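You operate a simulated robot arm through the tools that you are given. There is no shell and no other tool.

You run a simulated robot arm. Do the job below in one go: nothing can be reset, and whatever is moved stays where it is left.

## Task
Fill the peas jar to its line through the funnel.
Fine: fit the jar funnel in the jar's neck and pour from the measuring jug; set the jug back, stand the funnel in its stand and snap the lid on the jar; no spill. Set down upright: measuring jug.
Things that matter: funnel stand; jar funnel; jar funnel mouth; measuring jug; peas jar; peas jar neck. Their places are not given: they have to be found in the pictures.

It is judged by the outcome, as a careful person would: the job done as asked, and still so three seconds after it is handed in. It fails if anything else is knocked over, pushed out of place, dropped, spilled or broken. A push-on lid holds only when it is set on centred and level and pressed home; a screw cap is set on level and turned clockwise until tight.

## Robot
A 7-joint arm with a two-finger parallel gripper, fixed in place. Base frame: the origin is on the floor under the middle of its stand, x ahead of it, y to its left, z up; the work surface is at about z = 900. Readings come in mm, rad, newtons and seconds.
With the tool pointing down near the work surface it reaches from about 240 to 680 mm from the base axis. Its first joint turns from -1.152 to 1.152 rad. Payload 2.4 kg.
The TCP is the grasp point between the finger pads, 30 mm short of the fingertips. In the tool frame z runs along the fingers and y along their closing line. Largest opening 94 mm; finger width 28, thickness 10; the body of the gripper, 50 by 96 mm, starts 55 mm behind the TCP.
Orientation is that of the tool frame in the base frame, as a unit quaternion [w, x, y, z]. With the fingers straight down and closing along the base's y, the tool's x points along the base's -x, its y along +y and its z along -z.

## Interface
- The arm moves only by the tool step_arm. Its argument "commands" is a list of rows, each a list of 7 numbers: the turn, a rotation vector about the tool's x, y, z in rad, then the shift along the tool's x, y, z in cm, then the opening in per cent of the stroke, from 0 (shut) to 100 (fully open). In form: [[rx, ry, rz, tx, ty, tz, fingers], ...]. A call has 1 to 20 rows; each row is the pose to reach, as a shift and turn from the pose commanded when the call began, along the tool's axes at that moment. Each row takes 0.2 s and may step no farther than 50 mm and 0.15 rad from the row before; otherwise, or with a gripper value out of range, the whole call is refused. A pose out of reach is approached as far as the arm can. The call stops where the force on the tool passes 40 N (or 10 N more than at its start, if that is more) or the arm is blocked; 0.2 s more then pass. The fingers move at their own pace (about 153 mm/s each) and stop on an object; they squeeze with about 42 N. The grip force told is the motor's: it shows also when the fingers shut on nothing. Time passes only in rows, and 0.2 s behind the last, so rows that repeat a pose let the fingers close. The reply holds the time, the measured pose of the TCP, the force on the tool along the base axes, the opening and the grip force, in the units named above and with some noise, with the torque about the TCP (base axes, N m) and any sound that the robot's microphone picked up, and new pictures: "show" is both (left out), scene, wrist or none.
- Cameras (640 x 400 px; columns grow to the right, rows downward): "scene" is fixed at [44.8, 481.1, 1447]; the picture's right is [-0.68, -0.73, 0.00], its down [-0.39, 0.36, -0.85] and it looks along [0.62, -0.58, -0.53] (base axes); focal length 352 px, centre (320, 200). "wrist" rides on the gripper at [76, 14, -102] in the tool frame; the picture's right is [-0.18, 0.98, 0.00], its down [-0.75, -0.14, -0.64] and it looks along [-0.63, -0.12, 0.77] (tool axes); focal length 243 px, centre (320, 200).
- probe_pixels(camera, pixels): for up to 12 pixels [column, row] of the newest picture of that camera ("zoom" is the newest enlarged one), the place [x, y, z] in the base frame of the surface seen there, good to about 2 mm. No time passes.
- inspect(camera, box): a new picture of the part [left, top, right, bottom] of that camera's present view, enlarged. No time passes.
- job_done(): hands the job in; it is judged then, once.

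Leave the gripper open and the arm clear of the work at the hand-in unless told otherwise.

The tools are called by a JSON object that holds its "api" and its "payload". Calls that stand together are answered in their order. step_arm: Moves the arm, as the interface text tells. Its arguments: {"type":"object","properties":{"commands":{"type":"array","items":{"type":"array","items":{"type":"number"}}},"show":{"type":"string","enum":["both","scene","wrist","none"]}},"required":["commands"]} The other tools are called the same way: probe_pixels (camera, pixels) gives the place of the surface under pixels of a picture; inspect (camera, box) takes an enlarged picture of a part of a camera's view; job_done () hands the job in.

At the start:

```text
t: 0.0
eef_pos: [425.9, 93.3, 1257.5]
ee_rot: [0.0, 0.0, 1.0, 0.0]
contact_force: [0.0, -0.8, 0.7]
moment: [-0.01, 0.0, 0.05]
finger_gap: 94.0
gripper_force: 0.0
```

scene: 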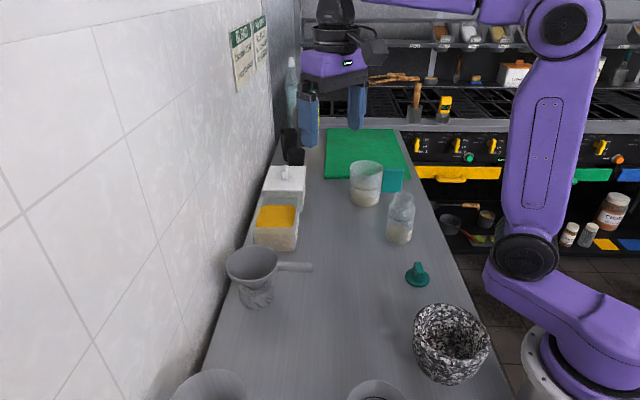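
wrist: 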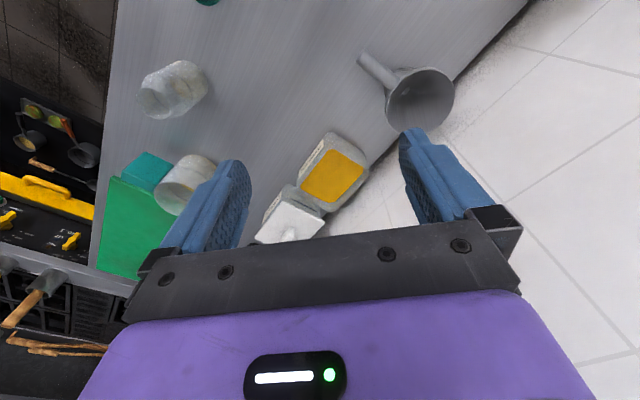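

I see the measuring jug (about 366,183 in the scene picture) with a teal handle, a clear jar (400,218), a funnel on a stand (255,275), a teal lid-like thing with a knob (417,275), and other containers. I'll enlarge these areas first.

{"api": "inspect", "payload": {"camera": "scene", "box": [320, 130, 480, 300]}}

{"api": "inspect", "payload": {"camera": "scene", "box": [200, 150, 360, 320]}}

{"api": "inspect", "payload": {"camera": "wrist", "box": [90, 0, 470, 250]}}

```text
2.35 times, centred on (400, 215) of scene
```

zoom: 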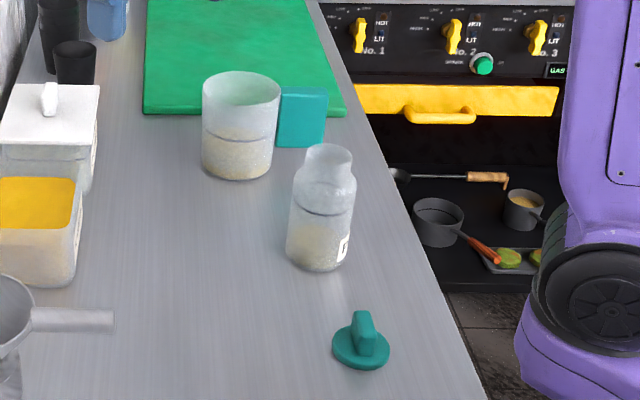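

```text
2.35 times, centred on (280, 235) of scene
```

zoom: 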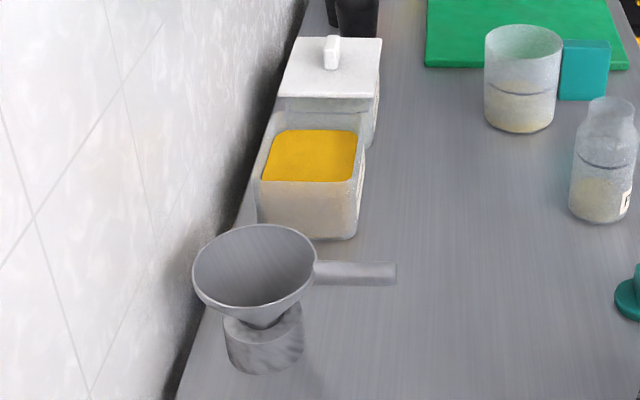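

```text
1.60 times, centred on (280, 125) of wrist
```

zoom: 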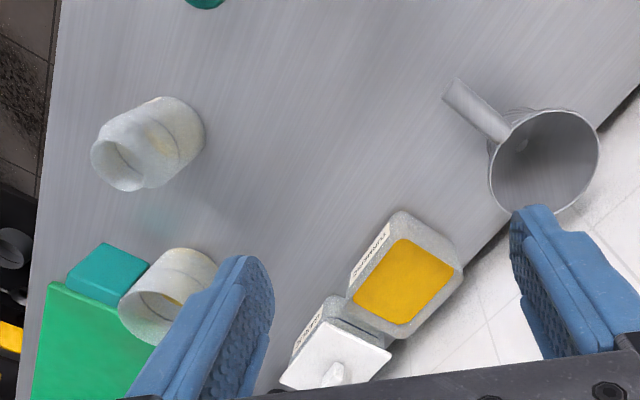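

The jug holds some peas (its own line is visible), the jar has peas partway with a line above, the funnel sits in its stand with a handle pointing along the picture's right. I'll zoom closer on the jug and jar, then probe.

{"api": "inspect", "payload": {"camera": "scene", "box": [340, 150, 430, 250]}}

{"api": "probe_pixels", "payload": {"camera": "scene", "pixels": [[366, 162], [351, 180], [366, 206], [382, 168], [366, 190], [394, 170], [394, 190], [403, 180], [383, 180], [366, 170], [352, 200], [378, 200]]}}

{"api": "probe_pixels", "payload": {"camera": "scene", "pixels": [[402, 193], [402, 200], [399, 215], [399, 235], [387, 225], [412, 225], [399, 243], [391, 196], [414, 198], [402, 206], [417, 265], [417, 280]]}}

{"api": "probe_pixels", "payload": {"camera": "scene", "pixels": [[226, 265], [278, 257], [252, 248], [252, 285], [252, 270], [257, 300], [256, 288], [270, 295], [285, 267], [310, 267], [295, 264], [295, 270]]}}

```text
4.00 times, centred on (385, 200) of scene
```

zoom: 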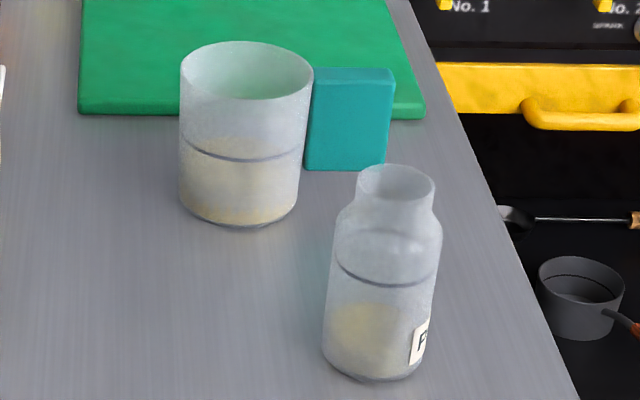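

```text
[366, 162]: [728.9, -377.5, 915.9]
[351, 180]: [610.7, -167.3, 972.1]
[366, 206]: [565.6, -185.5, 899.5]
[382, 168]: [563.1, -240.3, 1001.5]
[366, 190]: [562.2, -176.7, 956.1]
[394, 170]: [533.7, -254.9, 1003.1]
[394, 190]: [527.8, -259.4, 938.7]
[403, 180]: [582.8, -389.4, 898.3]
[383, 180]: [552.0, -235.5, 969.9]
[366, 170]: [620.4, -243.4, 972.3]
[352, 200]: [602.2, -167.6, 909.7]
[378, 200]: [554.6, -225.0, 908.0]
```

```text
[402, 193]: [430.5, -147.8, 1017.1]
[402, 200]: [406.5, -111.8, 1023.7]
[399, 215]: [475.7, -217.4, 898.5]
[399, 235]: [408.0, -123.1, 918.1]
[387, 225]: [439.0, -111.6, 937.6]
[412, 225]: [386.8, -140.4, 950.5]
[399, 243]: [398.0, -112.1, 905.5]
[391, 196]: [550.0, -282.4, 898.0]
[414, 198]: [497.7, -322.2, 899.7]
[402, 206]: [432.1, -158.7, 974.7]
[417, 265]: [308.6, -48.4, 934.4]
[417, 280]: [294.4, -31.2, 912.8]
```

```text
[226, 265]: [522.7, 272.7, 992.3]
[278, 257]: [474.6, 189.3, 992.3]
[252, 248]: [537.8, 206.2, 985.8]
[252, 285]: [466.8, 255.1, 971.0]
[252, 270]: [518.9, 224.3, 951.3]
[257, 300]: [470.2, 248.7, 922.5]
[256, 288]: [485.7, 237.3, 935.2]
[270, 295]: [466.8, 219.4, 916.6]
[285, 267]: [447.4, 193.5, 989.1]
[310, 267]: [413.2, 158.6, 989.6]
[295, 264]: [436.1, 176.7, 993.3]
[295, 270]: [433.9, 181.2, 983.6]
```

Rough places so far: funnel mouth centre is near (498,231,992) with its handle running toward (413,158,990). The jar is near (420,-135) with its neck rim at about z 1024. The jug is near (590,-215), with its handle toward (530,-257). The lid is near (300,-40). Next I turn the gripper about 45° and move in above the funnel handle to look with the wrist camera.

{"api": "step_arm", "payload": {"commands": [[0, 0, -0.131, 0.5, 0.9, 2.1, 100], [0, 0, -0.262, 1.0, 1.7, 4.2, 100], [0, 0, -0.393, 1.5, 2.6, 6.3, 100], [0, 0, -0.524, 2.0, 3.5, 8.4, 100], [0, 0, -0.655, 2.6, 4.3, 10.5, 100], [0, 0, -0.785, 3.1, 5.2, 12.7, 100], [0, 0, -0.785, 3.1, 5.2, 12.7, 100]], "show": "both"}}

```text
t: 1.6
eef_pos: [393.4, 146.0, 1131.5]
ee_rot: [0.0, -0.383, 0.924, 0.001]
contact_force: [-0.1, -0.3, 0.7]
moment: [-0.01, 0.03, 0.05]
finger_gap: 93.9
gripper_force: 0.0
```

scene: 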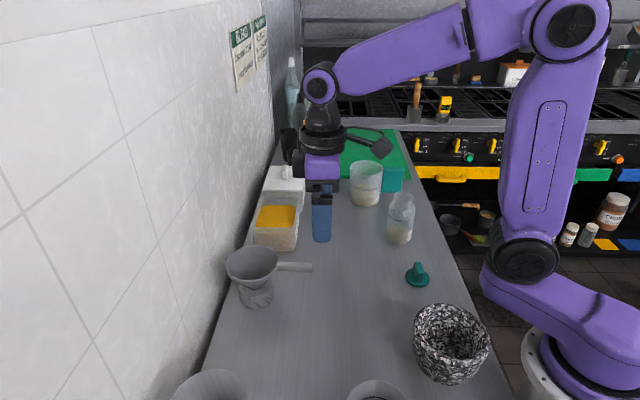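
wrist: 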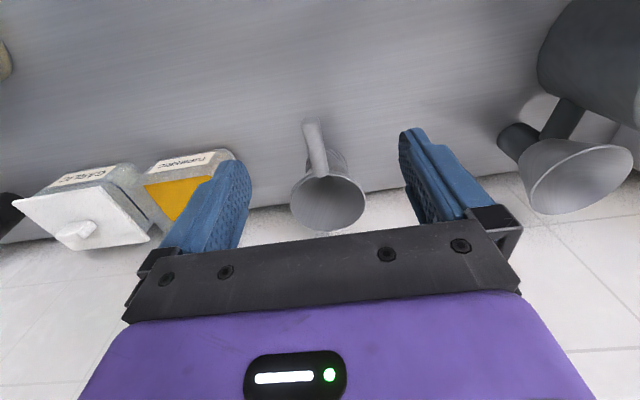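

The funnel is straight ahead in the wrist view at (328,190), with the handle pointing to (310,130). I'll enlarge and probe it.

{"api": "inspect", "payload": {"camera": "wrist", "box": [250, 100, 410, 240]}}

{"api": "probe_pixels", "payload": {"camera": "wrist", "pixels": [[310, 124], [306, 130], [320, 130], [312, 140], [312, 155], [316, 170], [293, 200], [328, 178], [364, 195], [328, 230], [328, 200], [335, 155]]}}

{"api": "inspect", "payload": {"camera": "scene", "box": [215, 235, 325, 315]}}

```text
2.86 times, centred on (330, 170) of wrist
```

zoom: 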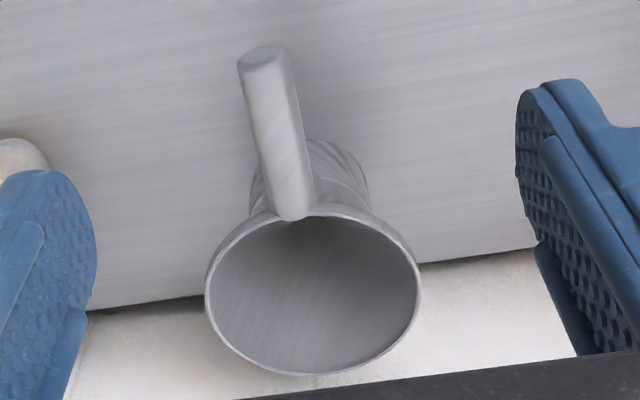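

```text
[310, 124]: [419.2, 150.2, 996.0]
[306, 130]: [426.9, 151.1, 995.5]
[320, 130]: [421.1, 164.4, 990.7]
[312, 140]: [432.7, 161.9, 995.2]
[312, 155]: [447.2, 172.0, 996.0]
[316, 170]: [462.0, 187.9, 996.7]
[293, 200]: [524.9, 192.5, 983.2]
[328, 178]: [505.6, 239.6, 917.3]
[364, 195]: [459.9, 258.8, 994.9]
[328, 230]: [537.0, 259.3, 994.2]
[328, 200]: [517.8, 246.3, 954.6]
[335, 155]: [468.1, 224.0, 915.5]
```

```text
5.00 times, centred on (270, 275) of scene
```

zoom: 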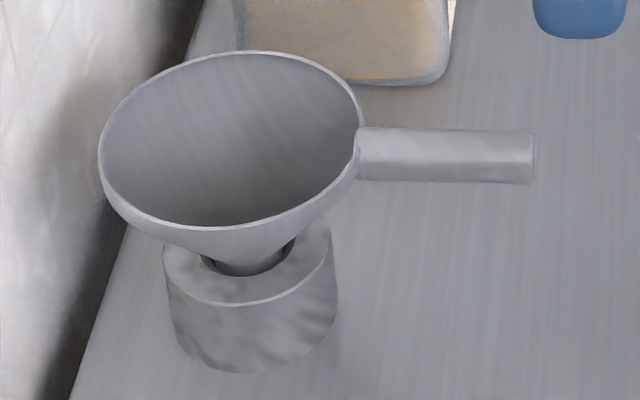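

The handle is a rounded bar with its top at about z 996. I'll probe its centre line, its edges and the rim for the exact direction.

{"api": "probe_pixels", "payload": {"camera": "wrist", "pixels": [[313, 125], [314, 135], [315, 145], [316.5, 155], [318, 163], [320, 171], [291, 203], [365, 201], [320, 230], [345, 228], [303, 225], [355, 220]]}}

{"api": "probe_pixels", "payload": {"camera": "scene", "pixels": [[300, 263], [300, 266], [300, 269], [300, 271], [235, 254], [270, 247], [250, 281], [232, 276], [270, 275], [244, 288], [270, 305], [278, 290]]}}

```text
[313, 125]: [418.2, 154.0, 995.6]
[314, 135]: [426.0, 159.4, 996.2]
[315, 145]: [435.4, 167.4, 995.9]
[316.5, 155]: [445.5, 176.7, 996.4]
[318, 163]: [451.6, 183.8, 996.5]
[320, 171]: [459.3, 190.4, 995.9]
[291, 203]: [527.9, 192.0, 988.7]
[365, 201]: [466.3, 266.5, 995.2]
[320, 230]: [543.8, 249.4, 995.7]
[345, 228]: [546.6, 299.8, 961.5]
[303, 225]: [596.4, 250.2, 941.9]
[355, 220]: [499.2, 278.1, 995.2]
```

```text
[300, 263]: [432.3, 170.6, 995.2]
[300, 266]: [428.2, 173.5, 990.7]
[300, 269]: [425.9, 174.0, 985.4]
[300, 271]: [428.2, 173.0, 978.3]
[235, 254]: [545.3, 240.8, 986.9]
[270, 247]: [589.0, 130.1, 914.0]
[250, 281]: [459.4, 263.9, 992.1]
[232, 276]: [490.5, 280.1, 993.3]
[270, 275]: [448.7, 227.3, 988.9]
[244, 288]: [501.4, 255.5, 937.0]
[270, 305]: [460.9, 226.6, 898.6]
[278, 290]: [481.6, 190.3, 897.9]
```

The handle axis runs at about 43° from the funnel centre (497,231), and it is about 18 mm wide and centred at z≈987. I'll check how close the yellow tub is before lowering.

{"api": "probe_pixels", "payload": {"camera": "scene", "pixels": [[297, 248], [298, 225], [297, 205], [255, 245], [253, 210], [288, 250], [275, 205], [305, 180], [303, 207], [264, 190], [285, 170], [292, 155]]}}

```text
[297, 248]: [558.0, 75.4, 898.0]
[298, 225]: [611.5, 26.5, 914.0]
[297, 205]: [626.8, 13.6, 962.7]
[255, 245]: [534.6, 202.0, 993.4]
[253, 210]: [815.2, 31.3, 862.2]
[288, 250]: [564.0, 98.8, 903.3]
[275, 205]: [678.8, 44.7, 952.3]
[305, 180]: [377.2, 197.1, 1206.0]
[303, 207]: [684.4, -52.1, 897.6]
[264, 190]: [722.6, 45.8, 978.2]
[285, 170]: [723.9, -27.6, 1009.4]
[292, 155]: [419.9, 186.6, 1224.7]
```

Nothing is near the funnel handle; the tub starts beyond x 555. I'll lower with the fingers part open around the handle and look before closing.

{"api": "step_arm", "payload": {"commands": [[0, 0, 0.035, -3.0, -0.6, 3.0, 60], [0, 0, 0.035, -6.0, -1.28, 5.0, 60], [0, 0, 0.035, -6.0, -1.28, 8.0, 60], [0, 0, 0.035, -6.0, -1.28, 11.0, 60], [0, 0, 0.035, -6.0, -1.28, 13.0, 60], [0, 0, 0.035, -6.0, -1.28, 14.4, 60], [0, 0, 0.035, -6.0, -1.28, 14.4, 60]], "show": "both"}}

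{"api": "inspect", "payload": {"camera": "scene", "box": [215, 185, 345, 315]}}

```text
t: 3.2
eef_pos: [446.3, 177.7, 987.0]
ee_rot: [0.0, -0.366, 0.93, 0.0]
contact_force: [-0.2, -0.5, -0.4]
moment: [-0.01, -0.01, -0.02]
finger_gap: 56.4
gripper_force: 0.1
```

scene: 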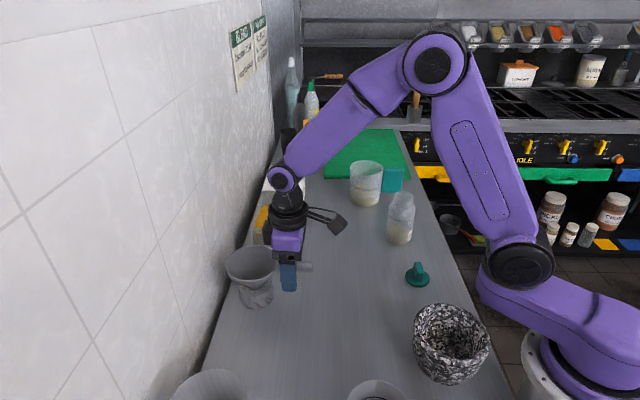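
wrist: 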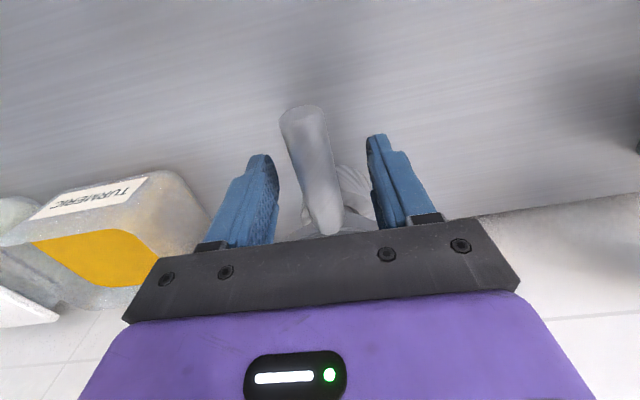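

```text
3.08 times, centred on (280, 250) of scene
```

zoom: 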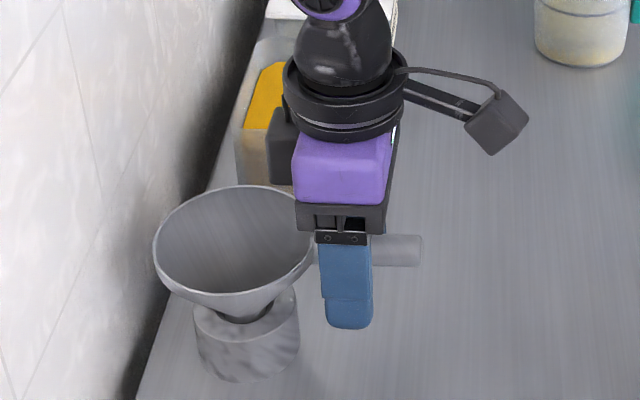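

The handle lies between the fingers and parallel to the gripper. I'll close the fingers.

{"api": "step_arm", "payload": {"commands": [[0, 0, 0, 0, 0, 0, 30], [0, 0, 0, 0, 0, 0, 0], [0, 0, 0, 0, 0, 0, 0], [0, 0, 0, 0, 0, 0, 0]], "show": "wrist"}}

```text
t: 4.2
eef_pos: [444.6, 177.1, 986.7]
ee_rot: [0.0, -0.367, 0.93, 0.0]
contact_force: [-0.7, 0.7, 0.7]
moment: [-0.07, 0.01, -0.03]
finger_gap: 23.0
gripper_force: 41.6
```

wrist: 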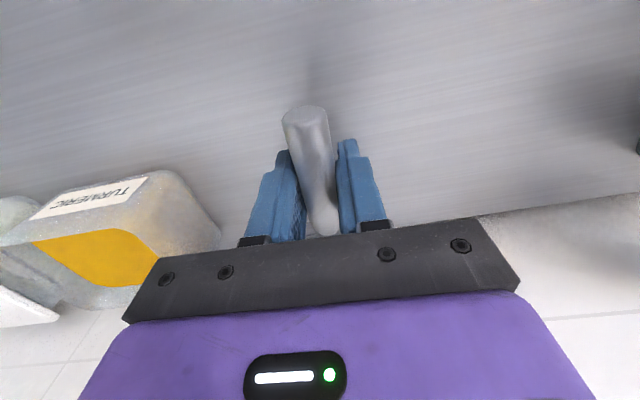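

The handle is held (gap 23 mm, 41.6 N). I'll lift straight up and look.

{"api": "step_arm", "payload": {"commands": [[0, 0, 0, 0, 0, -1, 0], [0, 0, 0, 0, 0, -2.5, 0], [0, 0, 0, 0, 0, -5, 0], [0, 0, 0, 0, 0, -8, 0], [0, 0, 0, 0, 0, -11, 0], [0, 0, 0, 0, 0, -14, 0], [0, 0, 0, 0, 0, -14, 0]], "show": "both"}}

{"api": "inspect", "payload": {"camera": "scene", "box": [215, 135, 345, 315]}}

```text
t: 5.8
eef_pos: [447.3, 178.1, 1126.4]
ee_rot: [0.0, -0.366, 0.931, 0.001]
contact_force: [-0.9, -0.2, -1.0]
moment: [-0.02, 0.02, 0.0]
finger_gap: 23.5
gripper_force: 41.7
```

scene: 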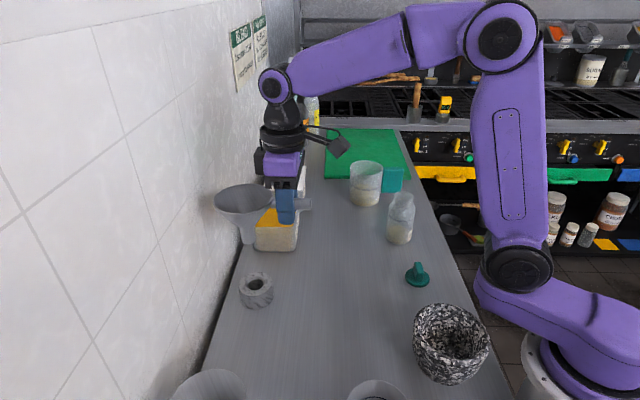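
wrist: 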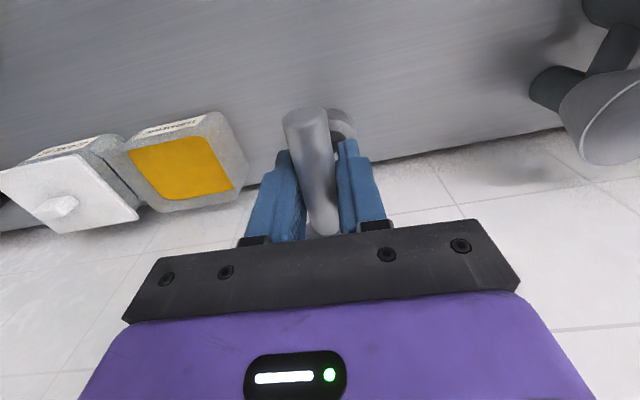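

```text
2.22 times, centred on (280, 225) of scene
```

zoom: 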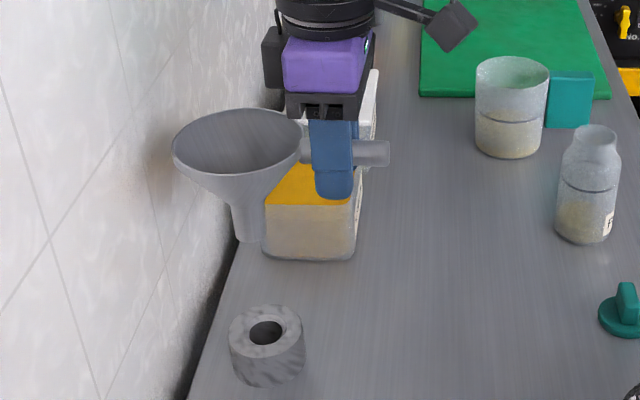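

The funnel came out level, with its spout tip about 76 mm below the grip height. Now I need the jar neck exactly, so I'll enlarge the jar and probe its rim.

{"api": "inspect", "payload": {"camera": "scene", "box": [380, 185, 424, 250]}}

```text
6.15 times, centred on (402, 218) of scene
```

zoom: 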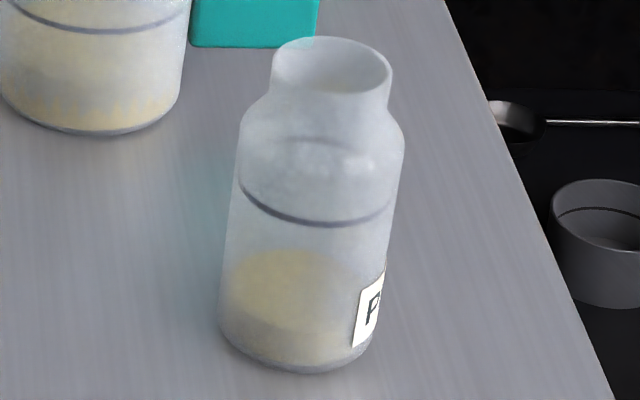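

The jar's line (dark ring) and the present pea level are clear. I'll probe the neck rim in this enlarged view.

{"api": "probe_pixels", "payload": {"camera": "zoom", "pixels": [[335, 38], [275, 60], [391, 75], [273, 68], [325, 95], [350, 94], [300, 45], [375, 48], [332, 65], [390, 65], [310, 90], [325, 140]]}}

{"api": "probe_pixels", "payload": {"camera": "zoom", "pixels": [[290, 373], [320, 370], [260, 355], [240, 345], [222, 320], [230, 240], [370, 300], [390, 200], [320, 230], [300, 330], [300, 260], [335, 110]]}}

```text
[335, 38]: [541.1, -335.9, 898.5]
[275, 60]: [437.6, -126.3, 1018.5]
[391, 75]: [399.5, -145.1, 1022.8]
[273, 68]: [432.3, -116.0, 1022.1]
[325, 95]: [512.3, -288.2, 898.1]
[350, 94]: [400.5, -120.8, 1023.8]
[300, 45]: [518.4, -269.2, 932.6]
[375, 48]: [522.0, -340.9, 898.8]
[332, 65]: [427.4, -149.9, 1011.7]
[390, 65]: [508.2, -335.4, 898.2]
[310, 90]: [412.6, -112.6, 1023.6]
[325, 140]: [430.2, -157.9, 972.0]
```

```text
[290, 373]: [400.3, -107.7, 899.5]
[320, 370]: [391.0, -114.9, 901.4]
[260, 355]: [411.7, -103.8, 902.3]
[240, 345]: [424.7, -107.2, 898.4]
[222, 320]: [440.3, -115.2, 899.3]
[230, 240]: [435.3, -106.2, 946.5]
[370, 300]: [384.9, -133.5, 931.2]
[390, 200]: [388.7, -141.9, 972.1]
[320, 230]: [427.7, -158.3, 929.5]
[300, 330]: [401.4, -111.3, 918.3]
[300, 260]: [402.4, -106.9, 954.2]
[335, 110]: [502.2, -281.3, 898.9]
```

The neck centre is about (418,-133.5), outer radius about 21.5, inner about 19, top at z≈1023. Now I'll measure exactly how the funnel sits in the gripper by probing its rim and spout.

{"api": "inspect", "payload": {"camera": "scene", "box": [205, 170, 325, 250]}}

```text
5.00 times, centred on (265, 210) of scene
```

zoom: 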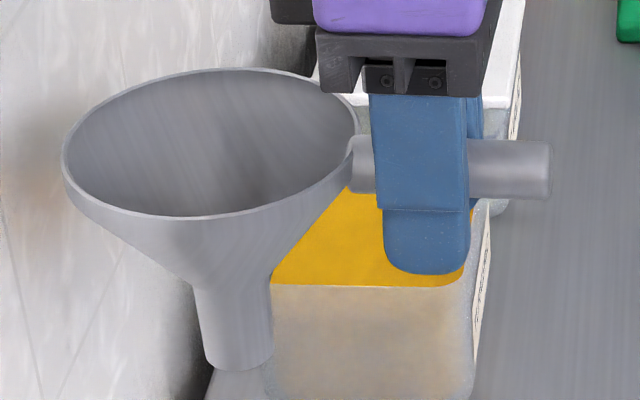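

{"api": "probe_pixels", "payload": {"camera": "zoom", "pixels": [[66, 170], [85, 195], [130, 212], [200, 216], [260, 207], [310, 190], [340, 165], [63, 150], [340, 100], [300, 83], [100, 95], [200, 73]]}}

{"api": "probe_pixels", "payload": {"camera": "zoom", "pixels": [[235, 365], [210, 360], [268, 355], [235, 330], [206, 330], [270, 325], [235, 290], [200, 292], [268, 290], [520, 145], [520, 190], [360, 160]]}}

```text
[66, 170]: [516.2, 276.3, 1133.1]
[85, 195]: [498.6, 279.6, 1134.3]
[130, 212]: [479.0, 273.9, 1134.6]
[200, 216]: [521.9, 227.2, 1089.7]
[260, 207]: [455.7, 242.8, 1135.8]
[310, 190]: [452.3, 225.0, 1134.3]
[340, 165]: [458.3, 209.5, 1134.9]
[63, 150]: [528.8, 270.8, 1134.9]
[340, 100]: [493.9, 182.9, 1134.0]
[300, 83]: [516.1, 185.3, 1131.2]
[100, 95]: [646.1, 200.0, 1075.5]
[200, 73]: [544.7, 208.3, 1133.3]
```

```text
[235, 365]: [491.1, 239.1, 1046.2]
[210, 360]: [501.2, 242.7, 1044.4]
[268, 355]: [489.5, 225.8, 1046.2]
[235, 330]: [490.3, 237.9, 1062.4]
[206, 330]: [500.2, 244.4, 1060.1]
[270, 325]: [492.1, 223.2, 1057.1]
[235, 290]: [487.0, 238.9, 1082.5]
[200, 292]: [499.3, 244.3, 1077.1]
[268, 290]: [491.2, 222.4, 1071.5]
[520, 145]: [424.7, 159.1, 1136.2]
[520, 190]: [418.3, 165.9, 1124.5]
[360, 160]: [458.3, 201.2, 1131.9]
```

The funnel is rigid in the grip: its centre lies 75 mm ahead of the TCP and 2 mm to the tool's +y, the spout is vertical with a radius of about 12.5, and its tip is 83 mm below the TCP. I'll carry it high to above the jar, turning it so its handle points to the left rear (away from where the jug will pour).

{"api": "step_arm", "payload": {"commands": [[0, 0, 0, 0, 0, -2.2, 0], [0, 0, 0, 0, 0, -4.4, 0], [0, 0, 0.121, 1.82, -1.02, -4.4, 0], [0, 0, 0.241, 3.63, -2.05, -4.4, 0], [0, 0, 0.362, 5.45, -3.07, -4.4, 0], [0, 0, 0.483, 7.26, -4.1, -4.4, 0], [0, 0, 0.603, 9.08, -5.12, -4.4, 0], [0, 0, 0.724, 10.89, -6.14, -4.4, 0], [0, 0, 0.845, 12.71, -7.17, -4.4, 0], [0, 0, 0.966, 14.52, -8.19, -4.4, 0], [0, 0, 1.086, 16.34, -9.22, -4.4, 0], [0, 0, 1.207, 18.15, -10.24, -4.4, 0], [0, 0, 1.328, 19.97, -11.26, -4.4, 0], [0, 0, 1.448, 21.78, -12.29, -4.4, 0], [0, 0, 1.569, 23.6, -13.31, -4.4, 0], [0, 0, 1.569, 23.6, -13.31, -4.4, 0], [0, 0, 1.569, 23.6, -13.31, -4.4, 0]], "show": "both"}}

{"api": "inspect", "payload": {"camera": "scene", "box": [350, 120, 470, 240]}}

```text
t: 9.4
eef_pos: [365.2, -82.1, 1171.2]
ee_rot: [0.0, 0.399, 0.917, 0.0]
contact_force: [-0.1, 0.8, -1.0]
moment: [0.05, 0.06, 0.0]
finger_gap: 23.1
gripper_force: 42.0
```

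scene: 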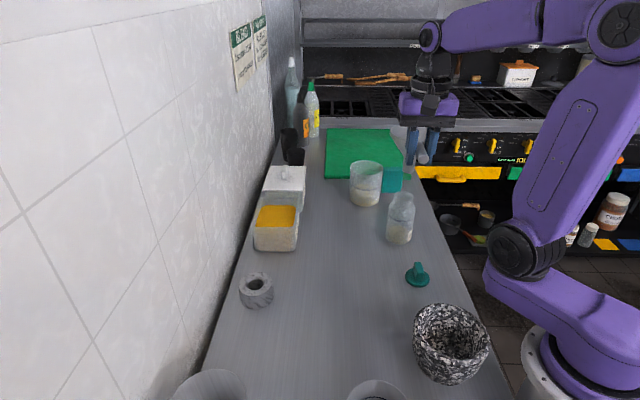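
wrist: 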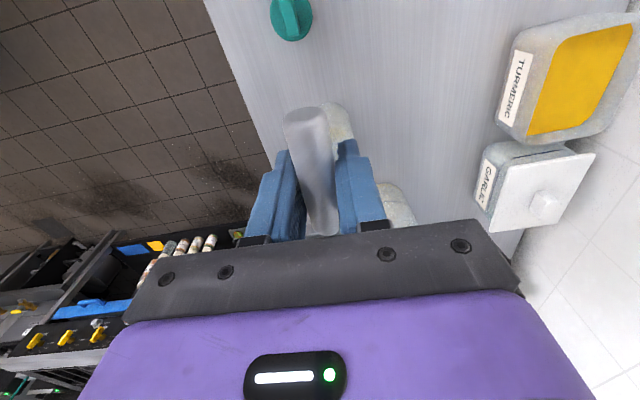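

```text
3.33 times, centred on (410, 180) of scene
```

zoom: 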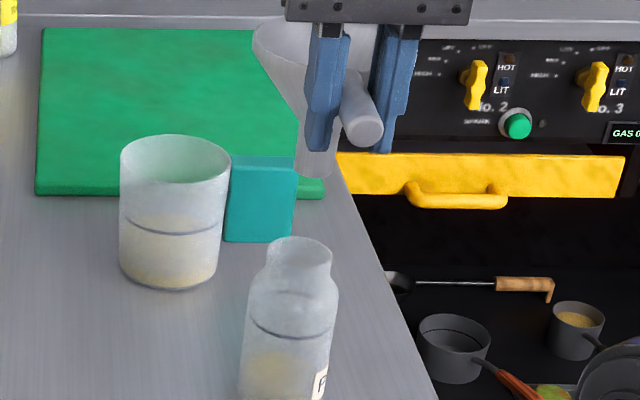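

The funnel is now over the jar area; the spout is visible at zoom (318,165). I'll probe the spout tip to check its place over the neck.

{"api": "inspect", "payload": {"camera": "scene", "box": [370, 120, 450, 240]}}

```text
3.33 times, centred on (410, 180) of scene
```

zoom: 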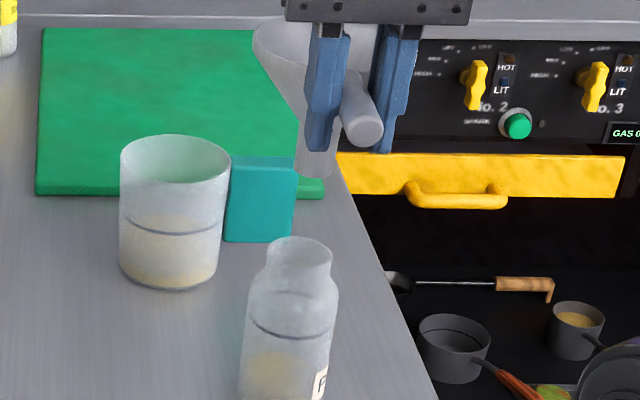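

{"api": "probe_pixels", "payload": {"camera": "zoom", "pixels": [[300, 160], [315, 165], [330, 165], [302, 172], [315, 175], [330, 172], [296, 160], [335, 160], [270, 40], [258, 30], [290, 80], [362, 130]]}}

{"api": "inspect", "payload": {"camera": "wrist", "box": [240, 70, 440, 250]}}

```text
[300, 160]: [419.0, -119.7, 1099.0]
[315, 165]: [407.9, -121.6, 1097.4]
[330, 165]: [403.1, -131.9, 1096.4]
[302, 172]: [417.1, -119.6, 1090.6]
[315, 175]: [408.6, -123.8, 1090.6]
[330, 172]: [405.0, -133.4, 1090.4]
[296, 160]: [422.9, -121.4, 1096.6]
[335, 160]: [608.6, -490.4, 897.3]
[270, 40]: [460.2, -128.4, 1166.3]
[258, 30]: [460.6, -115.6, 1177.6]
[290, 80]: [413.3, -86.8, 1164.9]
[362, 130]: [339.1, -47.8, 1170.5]
```

```text
2.22 times, centred on (340, 160) of wrist
```

zoom: 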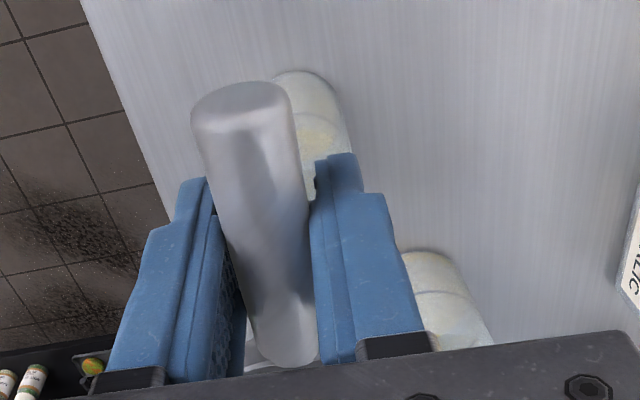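

The spout tip centre is at about (416,-132); the neck centre is at (418,-133.5). I'll shift 2.5 mm and lower until the tip is just inside the neck, then check.

{"api": "step_arm", "payload": {"commands": [[0, 0, 0, -0.25, 0.04, 0, 0], [0, 0, 0, -0.25, 0.04, 2, 0], [0, 0, 0, -0.25, 0.04, 4, 0], [0, 0, 0, -0.25, 0.04, 5.5, 0], [0, 0, 0, -0.25, 0.04, 6.5, 0], [0, 0, 0, -0.25, 0.04, 7.5, 0], [0, 0, 0, -0.25, 0.04, 7.5, 0]], "show": "both"}}

{"api": "inspect", "payload": {"camera": "scene", "box": [370, 140, 450, 260]}}

{"api": "inspect", "payload": {"camera": "wrist", "box": [240, 70, 440, 250]}}

```text
t: 11.0
eef_pos: [365.7, -79.8, 1095.5]
ee_rot: [0.0, 0.399, 0.917, 0.0]
contact_force: [0.1, -0.1, 0.3]
moment: [0.05, 0.03, -0.01]
finger_gap: 23.3
gripper_force: 42.9
```

scene: 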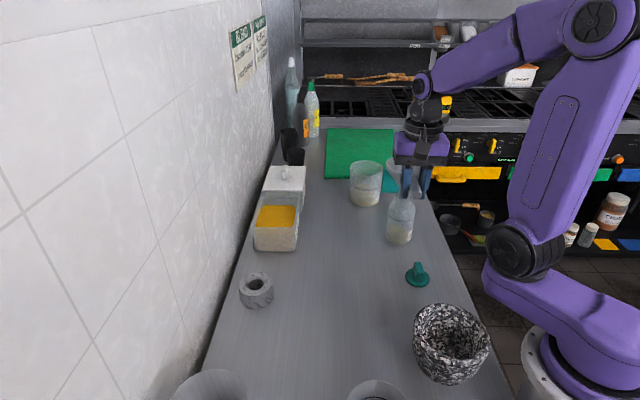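
wrist: 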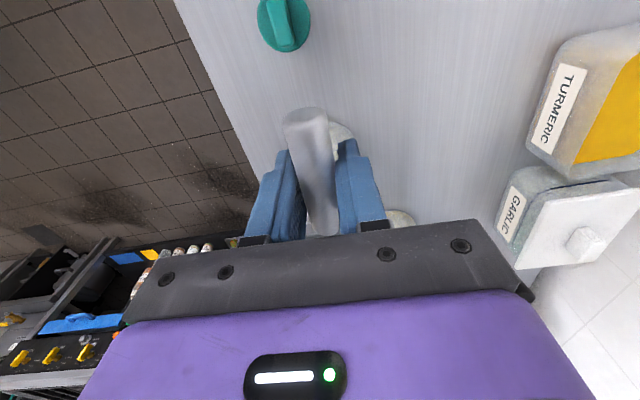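

```text
3.33 times, centred on (410, 200) of scene
```

zoom: 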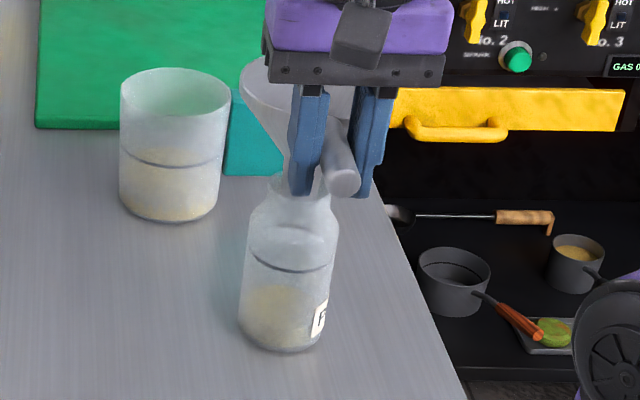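

```text
2.22 times, centred on (340, 160) of wrist
```

zoom: 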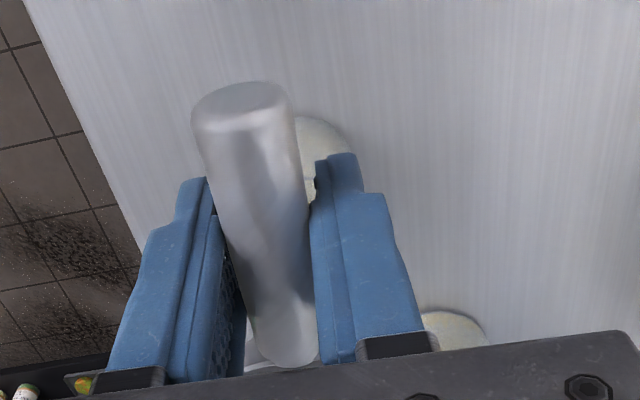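

The tip is about 10 mm inside the neck, with no contact force. I'll keep lowering in small steps toward z≈1060 and watch the force.

{"api": "step_arm", "payload": {"commands": [[0, 0, 0, 0, 0, 0.6, 0], [0, 0, 0, 0, 0, 1.2, 0], [0, 0, 0, 0, 0, 1.8, 0], [0, 0, 0, 0, 0, 2.4, 0], [0, 0, 0, 0, 0, 2.9, 0], [0, 0, 0, 0, 0, 3.3, 0], [0, 0, 0, 0, 0, 3.3, 0]], "show": "both"}}

{"api": "inspect", "payload": {"camera": "scene", "box": [370, 140, 450, 260]}}

```text
t: 12.6
eef_pos: [365.7, -80.8, 1063.0]
ee_rot: [0.0, 0.398, 0.917, -0.001]
contact_force: [-5.0, 6.9, 20.1]
moment: [-0.52, -0.5, 0.03]
finger_gap: 23.3
gripper_force: 42.4
```

scene: 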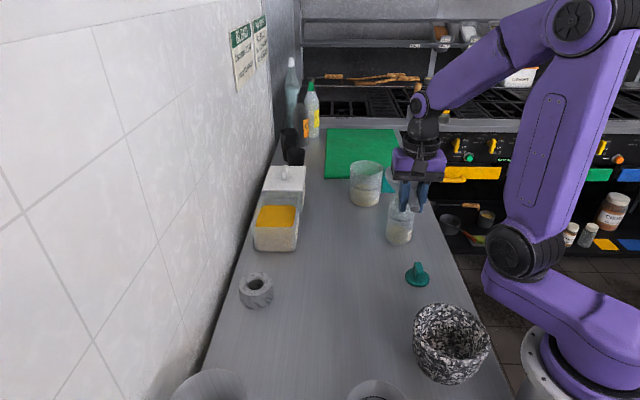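
wrist: 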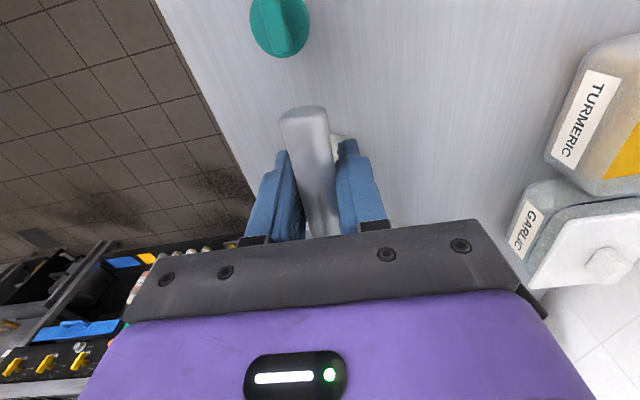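

```text
3.33 times, centred on (410, 200) of scene
```

zoom: 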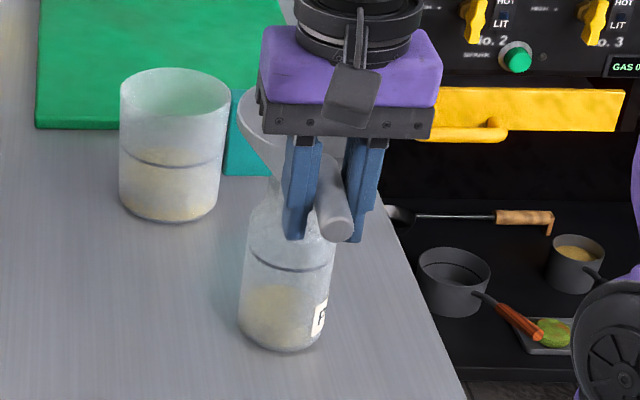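

Contact: 20 N upward, so the cone has met the neck rim, with a side force of about 8 N pushing back along the handle. I'll ease up 1 mm and shift 1 mm back along the handle to relieve it.

{"api": "step_arm", "payload": {"commands": [[0, 0, 0, 0.05, 0, -0.06, 0], [0, 0, 0, 0.1, 0, -0.1, 0], [0, 0, 0, 0.1, 0, -0.1, 0]], "show": "wrist"}}

```text
t: 13.4
eef_pos: [364.9, -80.4, 1063.5]
ee_rot: [-0.001, 0.398, 0.917, 0.0]
contact_force: [-0.3, -0.2, -1.3]
moment: [0.03, 0.05, -0.01]
finger_gap: 23.4
gripper_force: 42.1
```

wrist: 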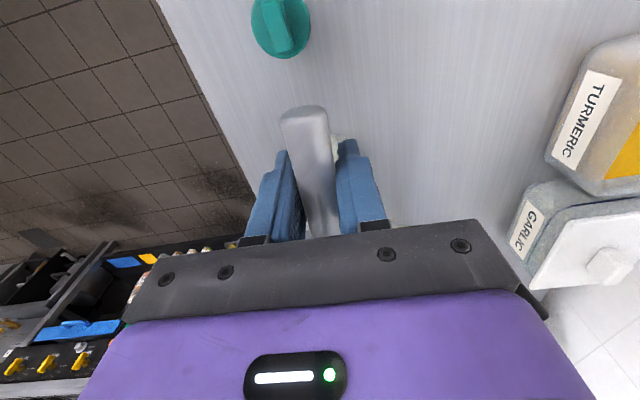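

The force is gone, so it's just free of the rim. I'll lower 0.7 mm to feel the seat again.

{"api": "step_arm", "payload": {"commands": [[0, 0, 0, 0, 0, 0.04, 0], [0, 0, 0, 0, 0, 0.07, 0], [0, 0, 0, 0, 0, 0.07, 0]], "show": "none"}}

```text
t: 14.2
eef_pos: [365.0, -80.5, 1063.2]
ee_rot: [0.0, 0.398, 0.918, 0.0]
contact_force: [-2.6, 1.6, 4.6]
moment: [-0.16, -0.06, -0.04]
finger_gap: 23.3
gripper_force: 41.8
```

The funnel is seated with a light load. I'll open the fingers gently and look before backing off.

{"api": "step_arm", "payload": {"commands": [[0, 0, 0, 0, 0, 0.07, 28], [0, 0, 0, 0, 0, 0.07, 34], [0, 0, 0, 0, 0, 0.07, 45], [0, 0, 0, 0, 0, 0.07, 45]], "show": "both"}}

{"api": "inspect", "payload": {"camera": "scene", "box": [370, 140, 450, 260]}}

```text
t: 15.2
eef_pos: [365.1, -80.9, 1062.4]
ee_rot: [0.0, 0.398, 0.917, 0.0]
contact_force: [-0.8, -0.7, -0.8]
moment: [-0.02, -0.03, 0.06]
finger_gap: 42.2
gripper_force: 0.0
```

scene: 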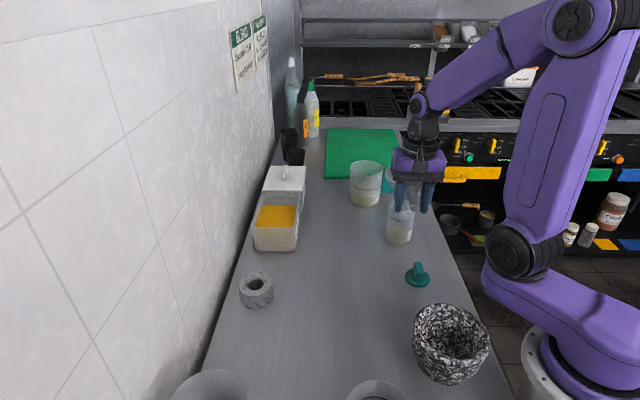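
wrist: 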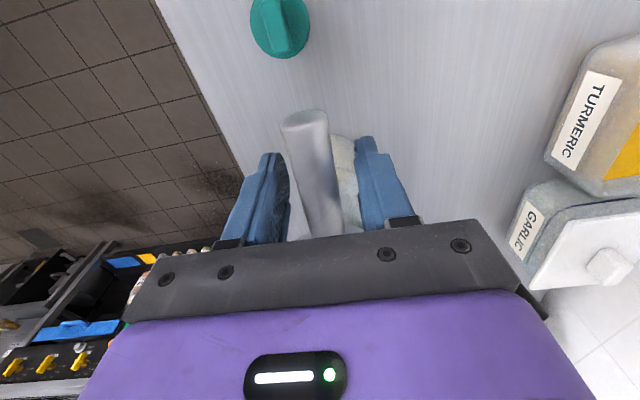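

```text
3.33 times, centred on (410, 200) of scene
```

zoom: 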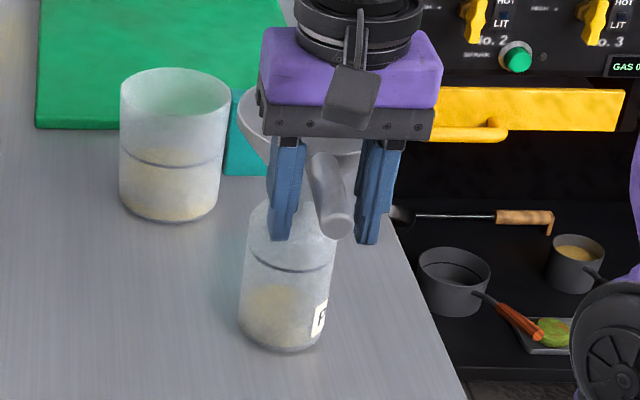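

The funnel stays in the neck. I'll raise the gripper straight up and look at everything again.

{"api": "step_arm", "payload": {"commands": [[0, 0, 0, 0, 0, -1, 45], [0, 0, 0, 0, 0, -3, 45], [0, 0, 0, 0, 0, -6, 45], [0, 0, 0, 0, 0, -10, 45], [0, 0, 0, 0, 0, -14, 60], [0, 0, 0, 0, 0, -18, 80], [0, 0, 0, 5, 0, -18, 80], [0, 0, 0, 8, 0, -18, 80], [0, 0, 0, 8, 0, -18, 80]], "show": "both"}}

{"api": "inspect", "payload": {"camera": "scene", "box": [330, 140, 450, 260]}}

```text
t: 17.2
eef_pos: [312.7, -21.3, 1243.6]
ee_rot: [0.0, 0.398, 0.917, 0.0]
contact_force: [0.5, -0.3, 0.3]
moment: [0.03, 0.0, -0.01]
finger_gap: 75.3
gripper_force: 0.1
```

scene: 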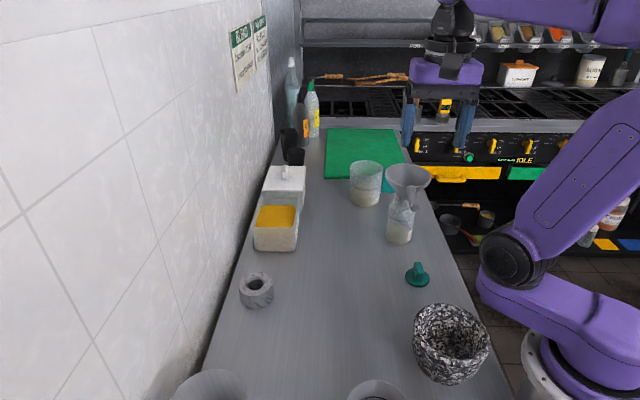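
wrist: 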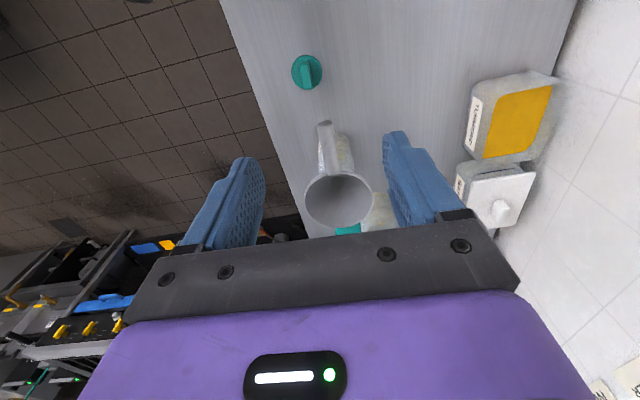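

```text
3.33 times, centred on (390, 200) of scene
```

zoom: 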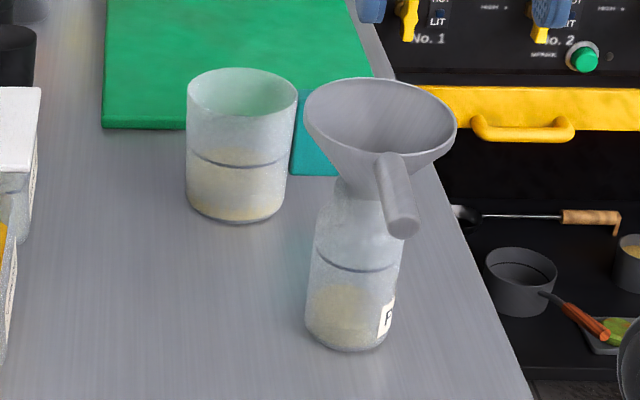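

The funnel sits in the jar's neck. I'll probe its rim for the pour position and level.

{"api": "probe_pixels", "payload": {"camera": "zoom", "pixels": [[308, 115], [325, 140], [350, 155], [380, 158], [420, 152], [445, 138], [455, 115], [440, 95], [400, 81], [360, 79], [325, 90], [400, 220]]}}

{"api": "probe_pixels", "payload": {"camera": "wrist", "pixels": [[306, 195], [371, 200], [338, 174], [320, 226], [312, 215], [365, 180], [326, 125], [330, 150], [334, 228], [310, 185], [370, 190], [345, 175]]}}

```text
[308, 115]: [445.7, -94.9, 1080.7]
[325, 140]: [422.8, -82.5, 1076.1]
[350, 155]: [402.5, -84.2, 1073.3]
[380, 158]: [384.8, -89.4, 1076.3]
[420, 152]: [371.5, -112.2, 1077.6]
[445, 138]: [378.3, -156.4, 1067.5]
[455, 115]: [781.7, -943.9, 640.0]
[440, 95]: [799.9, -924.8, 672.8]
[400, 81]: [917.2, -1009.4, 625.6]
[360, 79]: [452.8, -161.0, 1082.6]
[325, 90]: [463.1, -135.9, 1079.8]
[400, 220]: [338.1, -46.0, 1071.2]
```

```text
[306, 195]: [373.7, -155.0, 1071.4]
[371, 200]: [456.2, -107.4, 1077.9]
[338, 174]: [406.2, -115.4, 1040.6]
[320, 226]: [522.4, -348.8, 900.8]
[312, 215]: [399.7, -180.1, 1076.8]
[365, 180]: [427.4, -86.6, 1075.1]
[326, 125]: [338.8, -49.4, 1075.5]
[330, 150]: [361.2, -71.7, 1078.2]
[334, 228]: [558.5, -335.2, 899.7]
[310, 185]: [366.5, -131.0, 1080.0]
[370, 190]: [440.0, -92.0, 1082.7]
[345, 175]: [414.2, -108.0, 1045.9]
```

The funnel mouth centre is about (415,-131.5), radius 48, rim at z≈1074–1082, nearly level. Next I'll fly above the jug handle to look at it with the wrist camera.

{"api": "step_arm", "payload": {"commands": [[0, 0, -0.119, -2.53, -0.57, 0, 80], [0, 0, -0.239, -5.06, -1.14, 0, 80], [0, 0, -0.358, -7.59, -1.71, 0, 80], [0, 0, -0.477, -10.12, -2.28, 0, 80], [0, 0, -0.596, -12.65, -2.85, 0, 80], [0, 0, -0.716, -15.19, -3.42, 0, 80], [0, 0, -0.835, -17.72, -3.98, 0.5, 80], [0, 0, -0.954, -20.25, -4.55, 1, 80], [0, 0, -1.073, -22.78, -5.12, 2, 80], [0, 0, -1.193, -25.31, -5.69, 3, 80], [0, 0, -1.312, -27.84, -6.26, 4, 80], [0, 0, -1.431, -30.37, -6.83, 5.3, 80], [0, 0, -1.431, -30.37, -6.83, 5.3, 80]], "show": "both"}}

{"api": "inspect", "payload": {"camera": "wrist", "box": [220, 40, 460, 240]}}

```text
t: 20.0
eef_pos: [469.9, -290.5, 1190.9]
ee_rot: [-0.001, -0.303, 0.953, 0.0]
contact_force: [-0.1, -0.5, -0.7]
moment: [0.0, 0.02, 0.0]
finger_gap: 75.0
gripper_force: 0.1
```

scene: 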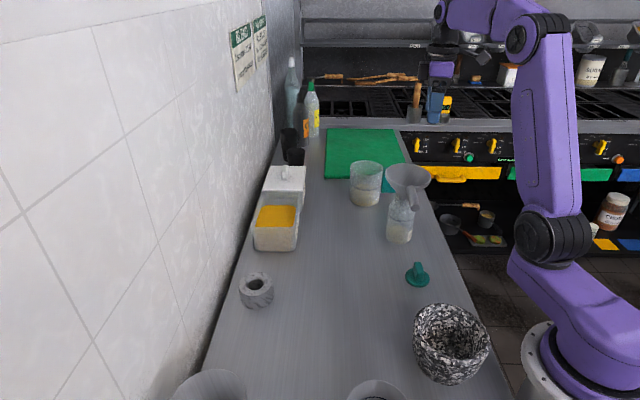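
wrist: 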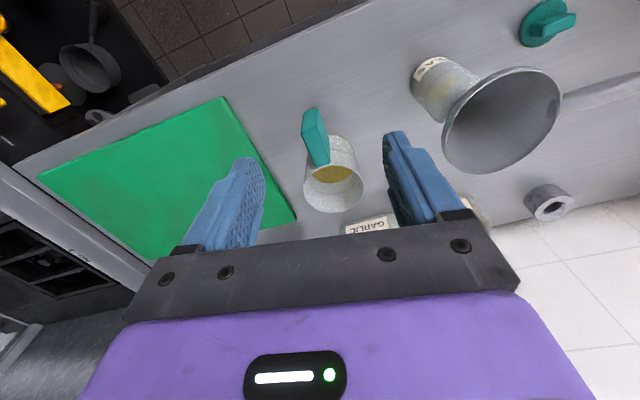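

```text
2.00 times, centred on (340, 140) of wrist
```

zoom: 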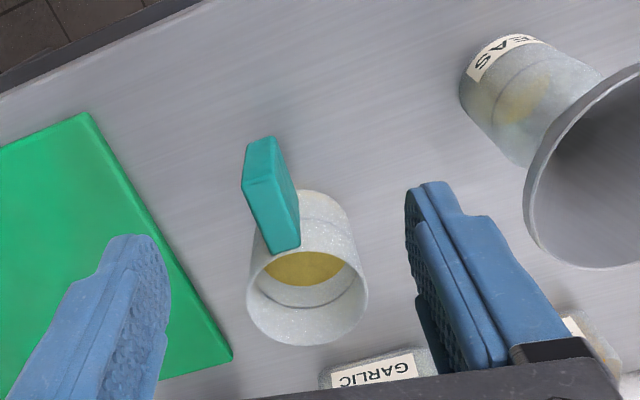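

The label reads "PEAS" and the jug with its teal slab handle is clear at about (330,165). I'll zoom in and probe the handle.

{"api": "inspect", "payload": {"camera": "wrist", "box": [285, 95, 385, 225]}}

```text
3.08 times, centred on (335, 160) of wrist
```

zoom: 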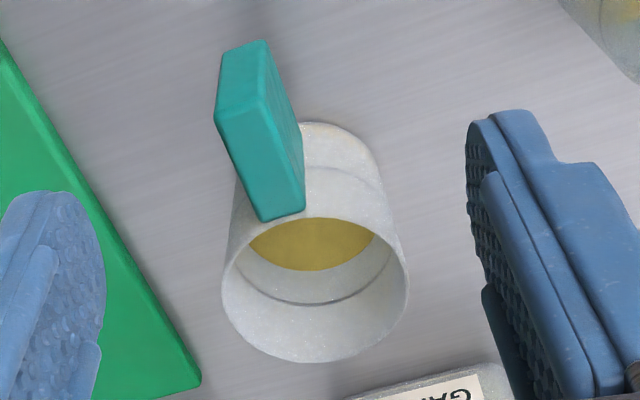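

{"api": "probe_pixels", "payload": {"camera": "zoom", "pixels": [[222, 112], [248, 104], [262, 212], [297, 206], [240, 60], [262, 45], [285, 110], [295, 160], [245, 160], [275, 160], [235, 110], [225, 60]]}}

{"api": "probe_pixels", "payload": {"camera": "zoom", "pixels": [[223, 285], [407, 285], [315, 361], [240, 335], [390, 335], [300, 218], [395, 250], [315, 255], [290, 240], [350, 245], [320, 300], [300, 340]]}}

```text
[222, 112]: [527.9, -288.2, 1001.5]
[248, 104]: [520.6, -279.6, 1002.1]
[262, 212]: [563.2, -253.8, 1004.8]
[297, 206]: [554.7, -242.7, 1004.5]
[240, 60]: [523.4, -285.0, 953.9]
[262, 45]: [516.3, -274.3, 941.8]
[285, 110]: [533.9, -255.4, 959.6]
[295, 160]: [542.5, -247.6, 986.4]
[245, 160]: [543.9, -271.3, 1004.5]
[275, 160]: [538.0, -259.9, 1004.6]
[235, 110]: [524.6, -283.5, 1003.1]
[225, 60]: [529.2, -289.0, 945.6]
```

```text
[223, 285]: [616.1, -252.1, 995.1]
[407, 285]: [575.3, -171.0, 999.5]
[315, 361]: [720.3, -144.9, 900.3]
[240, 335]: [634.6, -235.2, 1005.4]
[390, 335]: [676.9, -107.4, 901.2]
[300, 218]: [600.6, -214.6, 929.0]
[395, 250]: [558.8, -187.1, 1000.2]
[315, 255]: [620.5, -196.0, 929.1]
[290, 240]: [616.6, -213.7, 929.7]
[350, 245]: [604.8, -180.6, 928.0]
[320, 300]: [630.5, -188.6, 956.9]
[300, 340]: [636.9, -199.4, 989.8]
```

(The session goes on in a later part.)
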